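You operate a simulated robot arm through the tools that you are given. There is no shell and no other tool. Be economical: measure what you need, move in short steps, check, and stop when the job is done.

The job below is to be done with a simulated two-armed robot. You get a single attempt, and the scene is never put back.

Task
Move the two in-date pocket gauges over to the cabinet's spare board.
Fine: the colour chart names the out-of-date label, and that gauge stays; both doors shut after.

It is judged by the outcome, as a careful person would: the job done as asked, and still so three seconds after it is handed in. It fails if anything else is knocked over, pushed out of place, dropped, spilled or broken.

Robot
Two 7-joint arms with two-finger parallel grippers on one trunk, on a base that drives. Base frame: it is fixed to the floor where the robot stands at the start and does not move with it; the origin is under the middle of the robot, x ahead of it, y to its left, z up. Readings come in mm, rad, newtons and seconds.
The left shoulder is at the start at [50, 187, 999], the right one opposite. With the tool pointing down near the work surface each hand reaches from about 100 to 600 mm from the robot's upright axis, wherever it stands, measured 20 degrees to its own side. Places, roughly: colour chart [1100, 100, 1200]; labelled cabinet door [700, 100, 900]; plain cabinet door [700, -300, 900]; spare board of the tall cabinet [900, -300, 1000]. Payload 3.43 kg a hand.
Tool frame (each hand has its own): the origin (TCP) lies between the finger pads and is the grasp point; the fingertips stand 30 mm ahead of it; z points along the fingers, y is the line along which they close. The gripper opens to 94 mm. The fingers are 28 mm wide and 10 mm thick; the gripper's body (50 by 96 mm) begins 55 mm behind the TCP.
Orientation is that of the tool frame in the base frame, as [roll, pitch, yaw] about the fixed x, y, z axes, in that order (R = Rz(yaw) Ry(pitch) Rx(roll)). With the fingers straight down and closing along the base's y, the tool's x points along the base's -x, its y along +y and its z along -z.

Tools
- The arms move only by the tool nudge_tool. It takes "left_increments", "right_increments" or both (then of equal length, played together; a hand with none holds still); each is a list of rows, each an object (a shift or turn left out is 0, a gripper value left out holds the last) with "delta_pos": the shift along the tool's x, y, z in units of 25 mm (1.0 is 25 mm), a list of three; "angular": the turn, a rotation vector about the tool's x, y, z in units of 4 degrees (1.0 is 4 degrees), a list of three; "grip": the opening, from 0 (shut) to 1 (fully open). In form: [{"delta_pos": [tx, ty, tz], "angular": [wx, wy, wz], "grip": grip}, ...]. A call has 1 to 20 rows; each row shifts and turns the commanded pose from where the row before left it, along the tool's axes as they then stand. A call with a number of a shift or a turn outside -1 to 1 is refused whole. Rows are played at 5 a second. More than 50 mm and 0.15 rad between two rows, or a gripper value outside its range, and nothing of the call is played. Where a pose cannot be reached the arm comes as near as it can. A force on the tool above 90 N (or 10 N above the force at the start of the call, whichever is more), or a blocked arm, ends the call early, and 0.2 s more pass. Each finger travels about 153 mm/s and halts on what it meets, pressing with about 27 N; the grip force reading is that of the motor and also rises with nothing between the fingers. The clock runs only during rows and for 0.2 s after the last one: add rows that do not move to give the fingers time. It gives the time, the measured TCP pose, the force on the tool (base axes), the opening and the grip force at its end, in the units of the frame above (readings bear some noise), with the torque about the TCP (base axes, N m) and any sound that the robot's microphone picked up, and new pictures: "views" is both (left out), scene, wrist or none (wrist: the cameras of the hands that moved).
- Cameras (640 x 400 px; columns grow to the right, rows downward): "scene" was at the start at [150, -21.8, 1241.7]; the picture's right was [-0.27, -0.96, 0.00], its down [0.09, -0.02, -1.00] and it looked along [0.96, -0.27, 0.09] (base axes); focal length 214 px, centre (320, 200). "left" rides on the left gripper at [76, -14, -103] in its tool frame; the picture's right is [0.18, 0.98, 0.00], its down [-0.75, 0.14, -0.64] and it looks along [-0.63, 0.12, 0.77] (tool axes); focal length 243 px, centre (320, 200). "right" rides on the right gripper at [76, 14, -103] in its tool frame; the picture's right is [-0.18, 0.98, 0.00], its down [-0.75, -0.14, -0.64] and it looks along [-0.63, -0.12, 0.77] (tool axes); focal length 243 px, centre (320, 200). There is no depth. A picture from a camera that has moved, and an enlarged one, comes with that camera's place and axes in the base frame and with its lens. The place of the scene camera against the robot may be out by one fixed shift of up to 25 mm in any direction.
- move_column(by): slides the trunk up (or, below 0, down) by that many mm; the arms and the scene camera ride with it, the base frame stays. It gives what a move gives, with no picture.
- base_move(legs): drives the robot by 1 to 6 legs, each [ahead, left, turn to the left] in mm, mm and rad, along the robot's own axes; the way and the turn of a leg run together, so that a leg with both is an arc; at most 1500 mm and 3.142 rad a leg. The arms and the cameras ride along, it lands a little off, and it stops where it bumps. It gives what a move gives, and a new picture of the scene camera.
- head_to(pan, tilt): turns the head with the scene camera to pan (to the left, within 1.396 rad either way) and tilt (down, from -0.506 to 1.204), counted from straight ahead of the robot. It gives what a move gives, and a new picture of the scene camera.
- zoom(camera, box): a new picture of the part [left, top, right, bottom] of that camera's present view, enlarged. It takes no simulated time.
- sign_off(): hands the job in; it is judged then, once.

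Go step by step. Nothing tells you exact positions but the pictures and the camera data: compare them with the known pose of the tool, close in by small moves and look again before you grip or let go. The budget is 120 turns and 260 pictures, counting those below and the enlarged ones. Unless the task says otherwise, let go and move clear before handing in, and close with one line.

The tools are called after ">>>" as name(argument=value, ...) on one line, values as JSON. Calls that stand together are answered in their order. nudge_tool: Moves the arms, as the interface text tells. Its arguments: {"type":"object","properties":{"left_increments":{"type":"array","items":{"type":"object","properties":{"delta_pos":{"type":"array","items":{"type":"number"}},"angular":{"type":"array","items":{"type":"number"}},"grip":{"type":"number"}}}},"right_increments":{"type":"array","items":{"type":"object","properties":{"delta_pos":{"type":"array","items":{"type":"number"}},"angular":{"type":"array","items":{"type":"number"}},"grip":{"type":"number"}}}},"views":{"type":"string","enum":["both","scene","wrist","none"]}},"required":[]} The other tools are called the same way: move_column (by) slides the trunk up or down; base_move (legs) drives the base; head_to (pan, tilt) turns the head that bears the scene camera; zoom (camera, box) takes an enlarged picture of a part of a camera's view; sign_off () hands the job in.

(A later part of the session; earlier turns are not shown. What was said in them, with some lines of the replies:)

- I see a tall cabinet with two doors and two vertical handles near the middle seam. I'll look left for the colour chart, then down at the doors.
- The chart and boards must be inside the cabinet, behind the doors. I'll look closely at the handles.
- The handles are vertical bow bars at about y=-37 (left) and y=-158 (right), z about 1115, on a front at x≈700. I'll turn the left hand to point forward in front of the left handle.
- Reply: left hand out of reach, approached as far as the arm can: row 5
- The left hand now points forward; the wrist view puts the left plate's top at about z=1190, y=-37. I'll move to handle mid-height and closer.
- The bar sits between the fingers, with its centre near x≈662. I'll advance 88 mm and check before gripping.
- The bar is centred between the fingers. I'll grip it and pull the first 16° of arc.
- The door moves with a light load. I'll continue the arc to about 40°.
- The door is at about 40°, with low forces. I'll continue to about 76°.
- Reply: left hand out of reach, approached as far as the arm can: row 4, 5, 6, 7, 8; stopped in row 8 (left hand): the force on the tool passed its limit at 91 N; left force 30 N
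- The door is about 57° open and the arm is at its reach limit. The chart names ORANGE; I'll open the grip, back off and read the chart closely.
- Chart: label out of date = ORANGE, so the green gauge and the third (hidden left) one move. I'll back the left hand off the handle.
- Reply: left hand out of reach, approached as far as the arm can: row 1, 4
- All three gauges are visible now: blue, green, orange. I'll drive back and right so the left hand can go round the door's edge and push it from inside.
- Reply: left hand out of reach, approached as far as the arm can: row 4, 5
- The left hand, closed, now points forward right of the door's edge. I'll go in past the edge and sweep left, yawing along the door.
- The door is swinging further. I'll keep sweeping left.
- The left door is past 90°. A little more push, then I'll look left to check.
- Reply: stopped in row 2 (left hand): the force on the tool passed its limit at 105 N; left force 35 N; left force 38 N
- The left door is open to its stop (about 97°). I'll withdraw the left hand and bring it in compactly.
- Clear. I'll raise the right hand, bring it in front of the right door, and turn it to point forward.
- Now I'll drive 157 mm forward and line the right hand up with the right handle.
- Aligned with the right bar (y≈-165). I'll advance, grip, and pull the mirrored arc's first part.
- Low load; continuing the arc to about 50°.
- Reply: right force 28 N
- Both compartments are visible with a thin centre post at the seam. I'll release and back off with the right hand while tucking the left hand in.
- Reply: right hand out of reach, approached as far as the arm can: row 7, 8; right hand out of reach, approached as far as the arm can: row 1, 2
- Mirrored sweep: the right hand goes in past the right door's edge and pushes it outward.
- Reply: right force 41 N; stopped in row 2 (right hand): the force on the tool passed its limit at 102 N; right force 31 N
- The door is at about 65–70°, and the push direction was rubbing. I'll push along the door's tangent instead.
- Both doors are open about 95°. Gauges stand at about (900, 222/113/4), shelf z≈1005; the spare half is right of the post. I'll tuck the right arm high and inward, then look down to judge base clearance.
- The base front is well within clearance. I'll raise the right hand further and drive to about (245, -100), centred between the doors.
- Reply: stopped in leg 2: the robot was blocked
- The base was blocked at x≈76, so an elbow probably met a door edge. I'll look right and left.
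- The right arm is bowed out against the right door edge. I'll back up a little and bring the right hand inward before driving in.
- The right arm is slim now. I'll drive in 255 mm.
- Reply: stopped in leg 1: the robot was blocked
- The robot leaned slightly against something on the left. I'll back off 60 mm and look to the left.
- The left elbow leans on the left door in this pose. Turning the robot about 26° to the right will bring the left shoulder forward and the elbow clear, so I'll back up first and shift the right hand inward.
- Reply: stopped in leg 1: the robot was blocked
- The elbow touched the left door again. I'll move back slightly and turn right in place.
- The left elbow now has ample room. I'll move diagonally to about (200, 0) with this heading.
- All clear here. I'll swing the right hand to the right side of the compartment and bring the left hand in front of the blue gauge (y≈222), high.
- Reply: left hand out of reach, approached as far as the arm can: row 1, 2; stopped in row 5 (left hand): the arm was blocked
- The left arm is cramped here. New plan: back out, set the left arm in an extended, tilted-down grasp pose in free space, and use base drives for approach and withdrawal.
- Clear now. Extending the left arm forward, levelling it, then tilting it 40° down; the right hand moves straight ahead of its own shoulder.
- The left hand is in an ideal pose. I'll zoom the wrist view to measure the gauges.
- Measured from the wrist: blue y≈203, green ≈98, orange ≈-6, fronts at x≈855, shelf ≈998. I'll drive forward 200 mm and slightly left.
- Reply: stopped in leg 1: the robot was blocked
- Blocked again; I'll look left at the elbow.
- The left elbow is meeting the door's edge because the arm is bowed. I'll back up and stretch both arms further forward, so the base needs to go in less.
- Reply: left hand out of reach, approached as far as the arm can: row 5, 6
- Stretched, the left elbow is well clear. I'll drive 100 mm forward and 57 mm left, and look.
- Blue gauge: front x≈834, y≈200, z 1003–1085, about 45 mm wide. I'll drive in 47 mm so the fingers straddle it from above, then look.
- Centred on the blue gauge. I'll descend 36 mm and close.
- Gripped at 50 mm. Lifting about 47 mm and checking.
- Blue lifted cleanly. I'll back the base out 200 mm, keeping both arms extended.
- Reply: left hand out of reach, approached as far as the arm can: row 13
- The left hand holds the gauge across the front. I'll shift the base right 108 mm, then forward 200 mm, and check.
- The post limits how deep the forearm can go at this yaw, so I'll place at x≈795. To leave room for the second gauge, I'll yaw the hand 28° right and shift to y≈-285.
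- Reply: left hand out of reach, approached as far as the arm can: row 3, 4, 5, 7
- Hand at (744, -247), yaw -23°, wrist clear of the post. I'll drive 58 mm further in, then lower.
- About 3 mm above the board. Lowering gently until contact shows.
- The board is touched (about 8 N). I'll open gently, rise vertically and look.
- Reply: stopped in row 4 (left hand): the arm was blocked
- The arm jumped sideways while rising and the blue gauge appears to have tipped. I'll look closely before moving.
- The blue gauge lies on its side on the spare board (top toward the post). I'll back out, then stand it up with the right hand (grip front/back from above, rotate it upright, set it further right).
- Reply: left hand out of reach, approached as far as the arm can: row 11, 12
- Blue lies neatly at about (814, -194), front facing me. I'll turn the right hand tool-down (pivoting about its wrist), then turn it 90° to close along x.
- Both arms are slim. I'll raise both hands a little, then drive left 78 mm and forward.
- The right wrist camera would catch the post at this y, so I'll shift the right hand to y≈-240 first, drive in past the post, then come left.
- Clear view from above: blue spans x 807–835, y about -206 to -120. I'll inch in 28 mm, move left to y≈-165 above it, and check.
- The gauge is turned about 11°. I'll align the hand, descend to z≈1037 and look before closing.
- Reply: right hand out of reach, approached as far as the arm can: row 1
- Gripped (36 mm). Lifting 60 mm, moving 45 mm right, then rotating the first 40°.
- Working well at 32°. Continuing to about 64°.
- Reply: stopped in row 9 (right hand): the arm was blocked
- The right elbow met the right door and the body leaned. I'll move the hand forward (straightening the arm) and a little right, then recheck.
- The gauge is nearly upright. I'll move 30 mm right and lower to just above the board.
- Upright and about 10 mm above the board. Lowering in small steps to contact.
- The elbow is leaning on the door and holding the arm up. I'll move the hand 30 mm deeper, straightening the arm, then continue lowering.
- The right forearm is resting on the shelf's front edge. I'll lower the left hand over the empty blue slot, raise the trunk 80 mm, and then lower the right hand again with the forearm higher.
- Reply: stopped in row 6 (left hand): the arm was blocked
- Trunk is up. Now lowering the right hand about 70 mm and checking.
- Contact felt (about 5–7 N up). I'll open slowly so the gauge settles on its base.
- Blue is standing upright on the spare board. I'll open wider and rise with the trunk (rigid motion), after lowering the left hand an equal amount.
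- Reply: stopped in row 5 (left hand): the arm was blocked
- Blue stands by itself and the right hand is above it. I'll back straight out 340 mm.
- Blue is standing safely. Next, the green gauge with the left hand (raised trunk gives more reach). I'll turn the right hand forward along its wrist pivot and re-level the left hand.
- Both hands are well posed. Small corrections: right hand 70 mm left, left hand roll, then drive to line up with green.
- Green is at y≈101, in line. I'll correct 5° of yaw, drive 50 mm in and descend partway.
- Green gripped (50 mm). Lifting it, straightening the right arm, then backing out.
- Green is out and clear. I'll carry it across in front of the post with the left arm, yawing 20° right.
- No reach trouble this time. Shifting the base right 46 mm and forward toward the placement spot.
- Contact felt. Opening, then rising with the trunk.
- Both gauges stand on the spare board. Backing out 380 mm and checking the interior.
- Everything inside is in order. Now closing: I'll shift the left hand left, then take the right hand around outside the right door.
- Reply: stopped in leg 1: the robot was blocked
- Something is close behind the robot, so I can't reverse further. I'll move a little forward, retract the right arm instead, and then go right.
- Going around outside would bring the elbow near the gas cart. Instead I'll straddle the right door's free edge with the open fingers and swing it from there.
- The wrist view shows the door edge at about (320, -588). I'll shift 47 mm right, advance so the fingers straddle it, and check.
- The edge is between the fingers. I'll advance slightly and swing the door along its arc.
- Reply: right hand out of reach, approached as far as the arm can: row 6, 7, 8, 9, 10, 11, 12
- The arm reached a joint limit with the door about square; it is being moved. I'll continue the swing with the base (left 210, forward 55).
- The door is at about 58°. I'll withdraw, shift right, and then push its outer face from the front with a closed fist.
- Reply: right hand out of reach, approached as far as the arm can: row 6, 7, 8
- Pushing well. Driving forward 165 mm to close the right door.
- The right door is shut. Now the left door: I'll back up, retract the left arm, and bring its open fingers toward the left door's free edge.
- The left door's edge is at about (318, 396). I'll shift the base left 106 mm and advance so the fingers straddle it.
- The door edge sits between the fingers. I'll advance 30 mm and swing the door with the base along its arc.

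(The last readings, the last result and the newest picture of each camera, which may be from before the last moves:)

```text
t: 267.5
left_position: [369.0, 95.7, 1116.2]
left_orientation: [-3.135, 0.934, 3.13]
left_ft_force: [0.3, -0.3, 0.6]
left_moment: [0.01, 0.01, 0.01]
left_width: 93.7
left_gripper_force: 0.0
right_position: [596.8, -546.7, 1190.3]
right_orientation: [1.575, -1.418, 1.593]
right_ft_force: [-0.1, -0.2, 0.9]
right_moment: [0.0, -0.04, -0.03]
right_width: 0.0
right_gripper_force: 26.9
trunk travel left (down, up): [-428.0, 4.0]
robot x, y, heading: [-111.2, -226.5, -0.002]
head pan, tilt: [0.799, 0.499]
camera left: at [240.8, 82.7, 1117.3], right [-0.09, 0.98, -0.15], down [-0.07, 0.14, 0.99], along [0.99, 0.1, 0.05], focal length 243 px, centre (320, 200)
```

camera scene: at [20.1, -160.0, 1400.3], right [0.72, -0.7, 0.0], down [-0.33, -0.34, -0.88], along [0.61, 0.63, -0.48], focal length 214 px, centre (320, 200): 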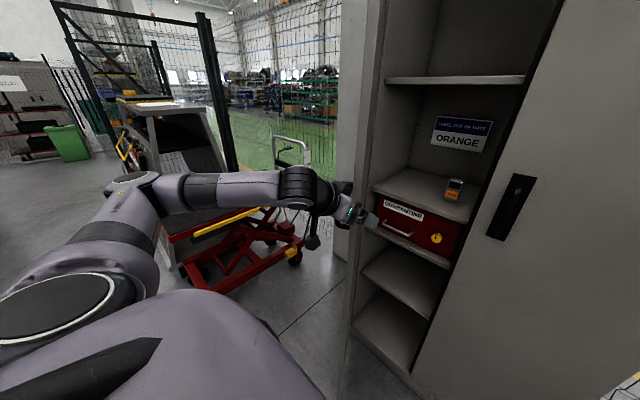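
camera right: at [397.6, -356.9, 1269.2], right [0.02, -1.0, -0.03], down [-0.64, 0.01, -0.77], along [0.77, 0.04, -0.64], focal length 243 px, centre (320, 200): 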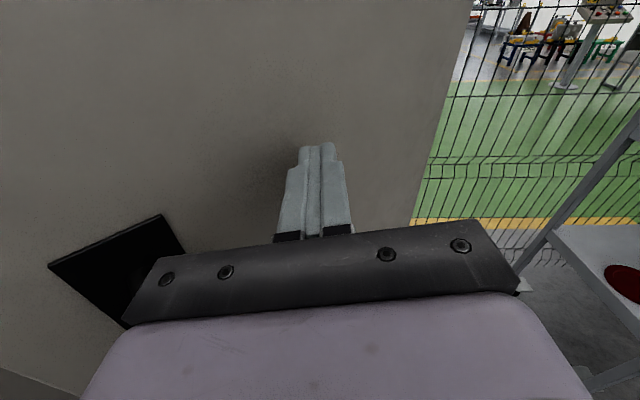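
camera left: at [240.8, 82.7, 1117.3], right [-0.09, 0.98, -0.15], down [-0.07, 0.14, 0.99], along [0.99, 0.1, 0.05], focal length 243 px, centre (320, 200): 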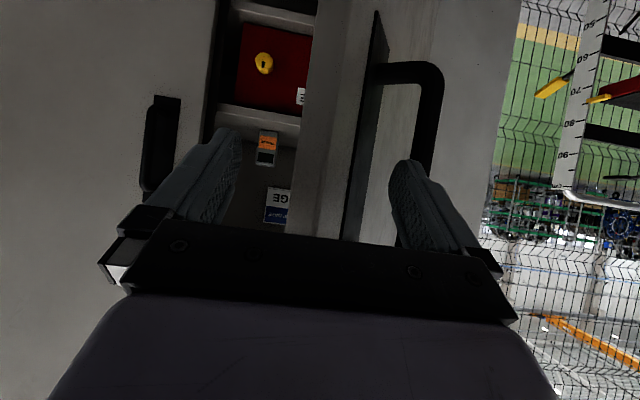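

The left door is at about 60°. I'll withdraw, close the fist, move left 62 mm, retract the right hand a bit, and push the door's outer face with the left hand.

>>> base_move(legs=[[-100, 0, 0]])

>>> nudge_tool(left_increments=[{"grip": 0}, {"grip": 0}, {"grip": 0}, {}], right_increments=[{"delta_pos": [0, 0, -0.95]}, {"delta_pos": [0, 0, -0.95]}, {"delta_pos": [0, 0, -0.95]}, {"delta_pos": [0, 0, -0.95]}], views="none")

>>> base_move(legs=[[0, 62, 0]])

>>> nudge_tool(left_increments=[{"delta_pos": [-0.59, 0, 0.8]}, {"delta_pos": [-0.59, 0, 0.8]}, {"delta_pos": [-0.59, 0, 0.8]}, {"delta_pos": [-0.59, 0, 0.8]}, {"delta_pos": [-0.59, 0, 0.8]}, {"delta_pos": [-0.59, 0, 0.8]}, {"delta_pos": [-0.59, 0, 0.8]}, {"delta_pos": [-0.59, 0, 0.8]}, {"delta_pos": [-0.59, 0, 0.8]}, {"delta_pos": [-0.59, 0, 0.8]}, {}], views="both")

```text
t: 268.6
left_position: [266.4, 94.2, 1117.2]
left_orientation: [-3.136, 0.935, 3.127]
left_ft_force: [0.3, 0.0, 0.2]
left_moment: [0.0, -0.03, -0.01]
left_width: 93.9
left_gripper_force: 0.1
right_position: [493.9, -545.3, 1190.8]
right_orientation: [1.566, -1.417, 1.599]
right_ft_force: [-0.1, 0.3, 0.1]
right_moment: [-0.02, 0.03, 0.0]
right_width: 0.2
right_gripper_force: 27.4
trunk travel left (down, up): [-428.0, 4.0]
robot x, y, heading: [-208.5, -227.5, -0.001]
head pan, tilt: [0.799, 0.499]
camera scene: at [-82.2, -159.6, 1400.5], right [0.72, -0.7, 0.0], down [-0.33, -0.34, -0.88], along [0.61, 0.63, -0.48], focal length 214 px, centre (320, 200)
```

scene: 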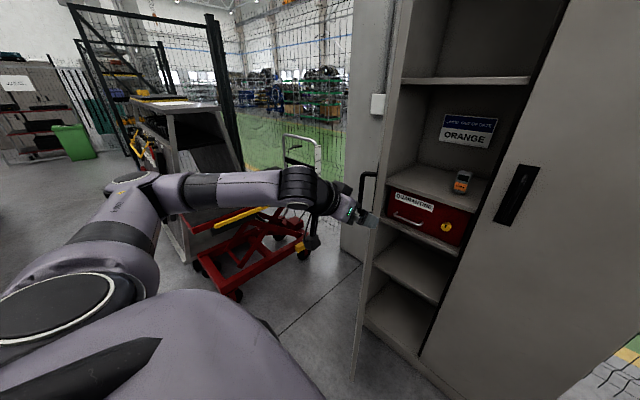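

```text
t: 269.6
left_position: [266.9, 94.8, 1116.1]
left_orientation: [-3.136, 0.935, 3.127]
left_ft_force: [0.6, -1.0, -0.3]
left_moment: [-0.02, 0.01, -0.02]
left_width: 0.0
left_gripper_force: 27.0
right_position: [397.2, -549.2, 1191.7]
right_orientation: [1.57, -1.417, 1.593]
right_ft_force: [-0.3, -0.2, 0.4]
right_moment: [0.03, 0.05, 0.02]
right_width: 0.0
right_gripper_force: 27.1
trunk travel left (down, up): [-428.0, 4.0]
robot x, y, heading: [-208.1, -223.8, -0.005]
head pan, tilt: [0.799, 0.499]
```

```text
t: 270.9
left_position: [267.9, 158.9, 1116.1]
left_orientation: [-3.136, 0.932, 3.129]
left_ft_force: [-0.2, 0.9, 0.1]
left_moment: [-0.02, -0.01, -0.01]
left_width: 0.0
left_gripper_force: 26.7
right_position: [398.9, -485.6, 1191.7]
right_orientation: [1.572, -1.417, 1.592]
right_ft_force: [0.4, 0.2, -0.5]
right_moment: [-0.02, 0.03, -0.01]
right_width: 0.2
right_gripper_force: 26.5
trunk travel left (down, up): [-428.0, 4.0]
robot x, y, heading: [-207.9, -160.2, 0.005]
head pan, tilt: [0.799, 0.499]
camera scene: at [-81.0, -95.7, 1400.3], right [0.71, -0.7, 0.0], down [-0.33, -0.34, -0.88], along [0.61, 0.63, -0.48], focal length 214 px, centre (320, 200)
```

scene: 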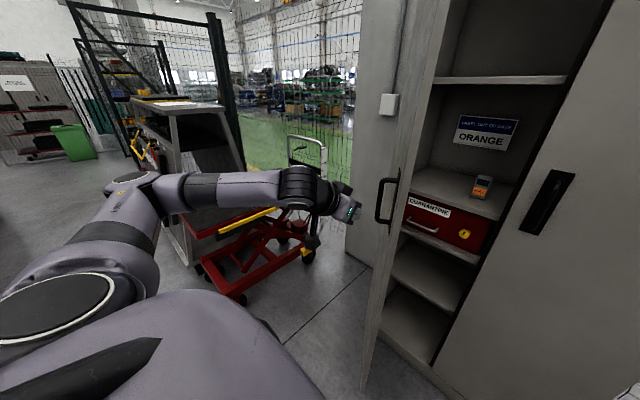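

```text
t: 272.1
left_position: [383.6, 135.0, 1106.3]
left_orientation: [-3.11, 0.904, 3.105]
left_ft_force: [1.0, 0.6, -0.7]
left_moment: [-0.04, -0.01, -0.08]
left_width: 0.0
left_gripper_force: 26.9
right_position: [399.9, -486.2, 1190.6]
right_orientation: [1.594, -1.416, 1.571]
right_ft_force: [0.7, -0.1, 0.3]
right_moment: [-0.01, -0.04, -0.03]
right_width: 0.0
right_gripper_force: 26.4
trunk travel left (down, up): [-428.0, 4.0]
robot x, y, heading: [-209.1, -166.4, -0.002]
head pan, tilt: [0.799, 0.499]
stopped in row 6 (left hand): the force on the tool passed its limit at 103 N (the readings are from after the stop); the commanded pose is now the measured one
camera scene: at [-79.1, -95.8, 1399.9], right [0.71, -0.7, 0.0], down [-0.34, -0.34, -0.88], along [0.61, 0.63, -0.48], focal length 214 px, centre (320, 200)
camera left: at [255.5, 129.4, 1110.8], right [-0.05, 0.98, -0.17], down [-0.03, 0.16, 0.99], along [1.0, 0.06, 0.02], focal length 243 px, centre (320, 200)
```

scene: 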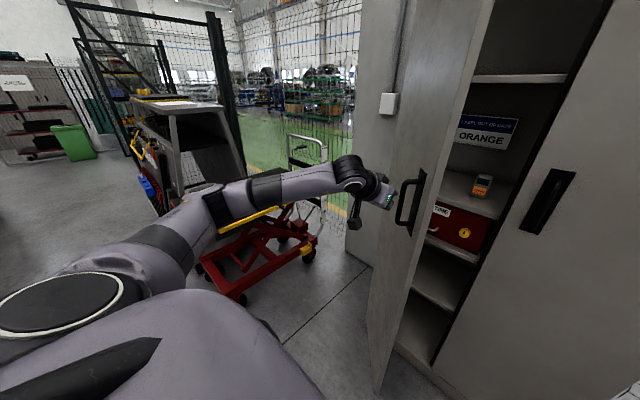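
left: 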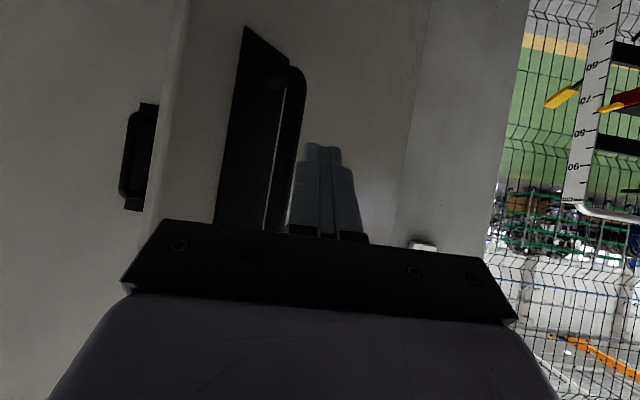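

The fist caught the side of the handle bar. I'll step left 45 mm onto the plain face and push again.

>>> nudge_tool(left_increments=[{"delta_pos": [0.45, 0.2, -0.6]}, {"delta_pos": [0, 0.9, 0]}, {"delta_pos": [0, 0.9, 0]}, {"delta_pos": [-0.59, 0, 0.8]}, {"delta_pos": [-0.59, 0, 0.8]}, {"delta_pos": [-0.59, 0, 0.8]}, {"delta_pos": [-0.59, 0, 0.8]}, {"delta_pos": [-0.59, 0, 0.8]}, {"delta_pos": [-0.59, 0, 0.8]}, {"delta_pos": [-0.59, 0, 0.8]}, {}], views="both")

```text
t: 274.5
left_position: [539.0, 174.4, 1105.7]
left_orientation: [-3.107, 0.908, 3.101]
left_ft_force: [1.3, 1.2, 0.5]
left_moment: [0.03, -0.01, -0.04]
left_width: 0.0
left_gripper_force: 26.9
right_position: [396.9, -486.9, 1193.4]
right_orientation: [1.569, -1.418, 1.593]
right_ft_force: [0.6, 0.7, 0.1]
right_moment: [0.0, 0.01, -0.01]
right_width: 0.0
right_gripper_force: 27.1
trunk travel left (down, up): [-428.0, 4.0]
robot x, y, heading: [-209.4, -165.4, -0.005]
head pan, tilt: [0.799, 0.499]
camera scene: at [-82.4, -96.6, 1400.3], right [0.71, -0.7, 0.0], down [-0.33, -0.34, -0.88], along [0.61, 0.63, -0.48], focal length 214 px, centre (320, 200)
camera left: at [411.2, 168.2, 1110.0], right [-0.05, 0.98, -0.17], down [-0.03, 0.17, 0.99], along [1.0, 0.05, 0.02], focal length 243 px, centre (320, 200)
```

scene: 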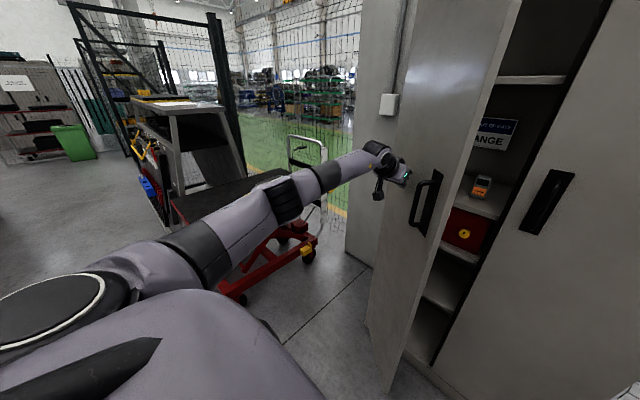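
left: 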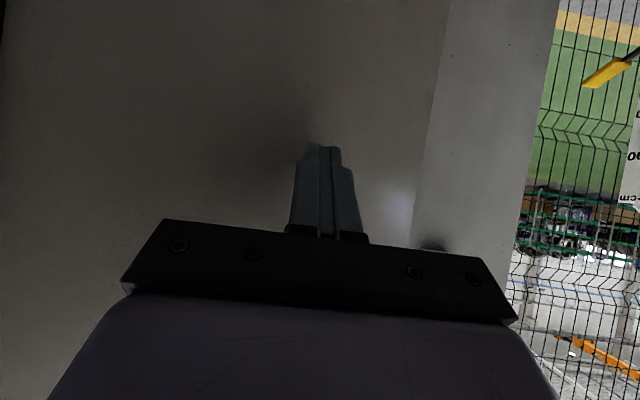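

On the plain face now. Driving forward 132 mm to shut it.

>>> base_move(legs=[[132, 0, 0]])

>>> head_to(pan=0.2, tilt=0.4)

```text
t: 275.8
left_position: [668.0, 174.8, 1103.7]
left_orientation: [-3.109, 0.902, 3.102]
left_ft_force: [-17.1, -1.9, -8.0]
left_moment: [-0.02, 0.36, -0.08]
left_width: 0.3
left_gripper_force: 27.2
right_position: [528.0, -485.9, 1191.2]
right_orientation: [1.562, -1.415, 1.603]
right_ft_force: [-0.4, 0.3, -0.5]
right_moment: [0.0, 0.02, 0.0]
right_width: 0.0
right_gripper_force: 27.3
trunk travel left (down, up): [-428.0, 4.0]
robot x, y, heading: [-82.4, -163.1, -0.0]
head pan, tilt: [0.799, 0.499]
camera scene: at [47.1, -96.8, 1400.4], right [0.72, -0.7, 0.0], down [-0.33, -0.34, -0.88], along [0.61, 0.63, -0.48], focal length 214 px, centre (320, 200)
```

scene: 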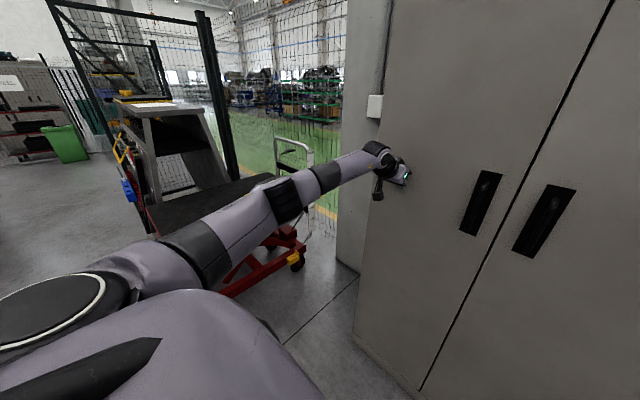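

```text
t: 276.8
left_position: [667.3, 176.1, 1104.2]
left_orientation: [-3.109, 0.902, 3.103]
left_ft_force: [-7.6, -0.3, 0.9]
left_moment: [-0.08, 0.01, 0.04]
left_width: 0.0
left_gripper_force: 26.6
right_position: [527.3, -485.9, 1193.5]
right_orientation: [1.565, -1.417, 1.603]
right_ft_force: [-0.5, -0.3, -0.3]
right_moment: [0.0, -0.01, 0.03]
right_width: 0.0
right_gripper_force: 27.7
trunk travel left (down, up): [-428.0, 4.0]
robot x, y, heading: [-84.3, -166.0, -0.002]
head pan, tilt: [0.201, 0.4]
camera scene: at [74.5, -143.7, 1409.7], right [0.2, -0.98, 0.0], down [-0.38, -0.08, -0.92], along [0.9, 0.18, -0.39], focal length 214 px, centre (320, 200)
```

scene: 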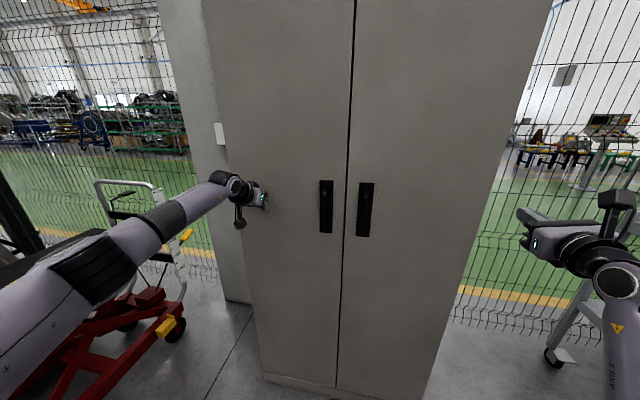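

Both doors look shut. I'll back off and zoom on the seam.

>>> base_move(legs=[[-110, 0, 0]])

>>> zoom(camera="scene", box=[240, 0, 480, 150])

>>> zoom(camera="scene", box=[240, 220, 480, 400])

```text
t: 278.0
left_position: [560.9, 172.6, 1104.3]
left_orientation: [-3.108, 0.902, 3.099]
left_ft_force: [-0.1, -0.4, 0.2]
left_moment: [-0.01, 0.01, 0.0]
left_width: 0.1
left_gripper_force: 27.0
right_position: [418.2, -487.3, 1193.1]
right_orientation: [1.566, -1.417, 1.597]
right_ft_force: [-0.7, -0.2, 0.2]
right_moment: [-0.01, 0.05, 0.0]
right_width: 0.1
right_gripper_force: 26.9
trunk travel left (down, up): [-428.0, 4.0]
robot x, y, heading: [-189.6, -161.8, -0.005]
head pan, tilt: [0.201, 0.4]
camera scene: at [-33.5, -143.8, 1409.6], right [0.2, -0.98, 0.0], down [-0.38, -0.08, -0.92], along [0.9, 0.18, -0.39], focal length 214 px, centre (320, 200)
```

scene: 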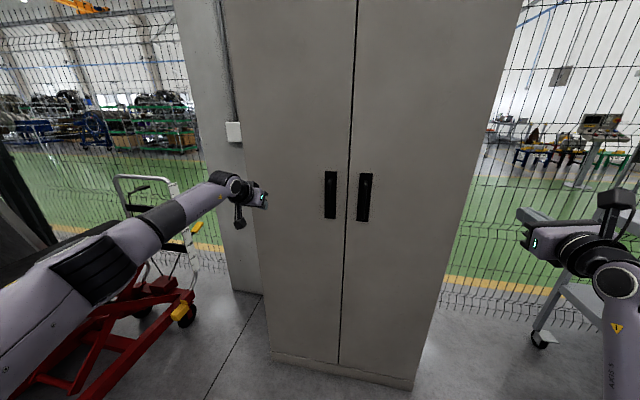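

```text
2.67 times, centred on (360, 75) of scene
camera zoom: at [-33.5, -143.8, 1409.6], right [0.2, -0.98, 0.0], down [-0.38, -0.08, -0.92], along [0.9, 0.18, -0.39], focal length 572 px, centre (213, 533)
```

zoom: 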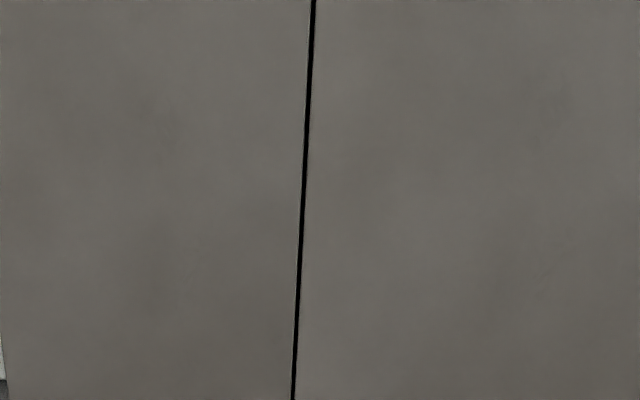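

```text
2.22 times, centred on (360, 310) of scene
camera zoom: at [-33.5, -143.8, 1409.6], right [0.2, -0.98, 0.0], down [-0.38, -0.08, -0.92], along [0.9, 0.18, -0.39], focal length 477 px, centre (231, -44)
```

zoom: 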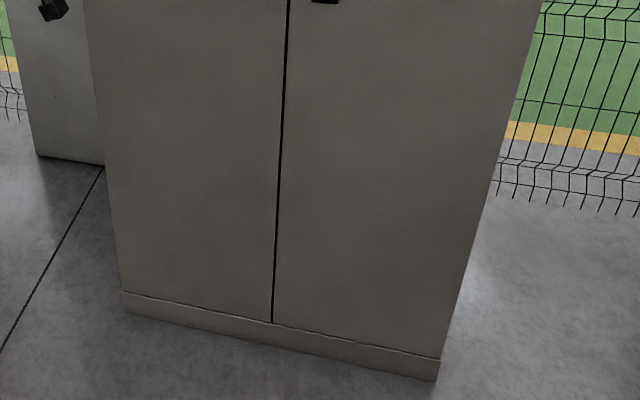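

Both doors sit flush with an even seam and the hands are clear, so I'm handing in.

>>> sign_off()

```text
The job is handed in.
```

The blue and green gauges now stand on the spare board, the orange (out-of-date) one stayed where it was, and both doors are shut; the blue gauge tipped onto its side once while I was placing it, so I picked it up and set it upright again.
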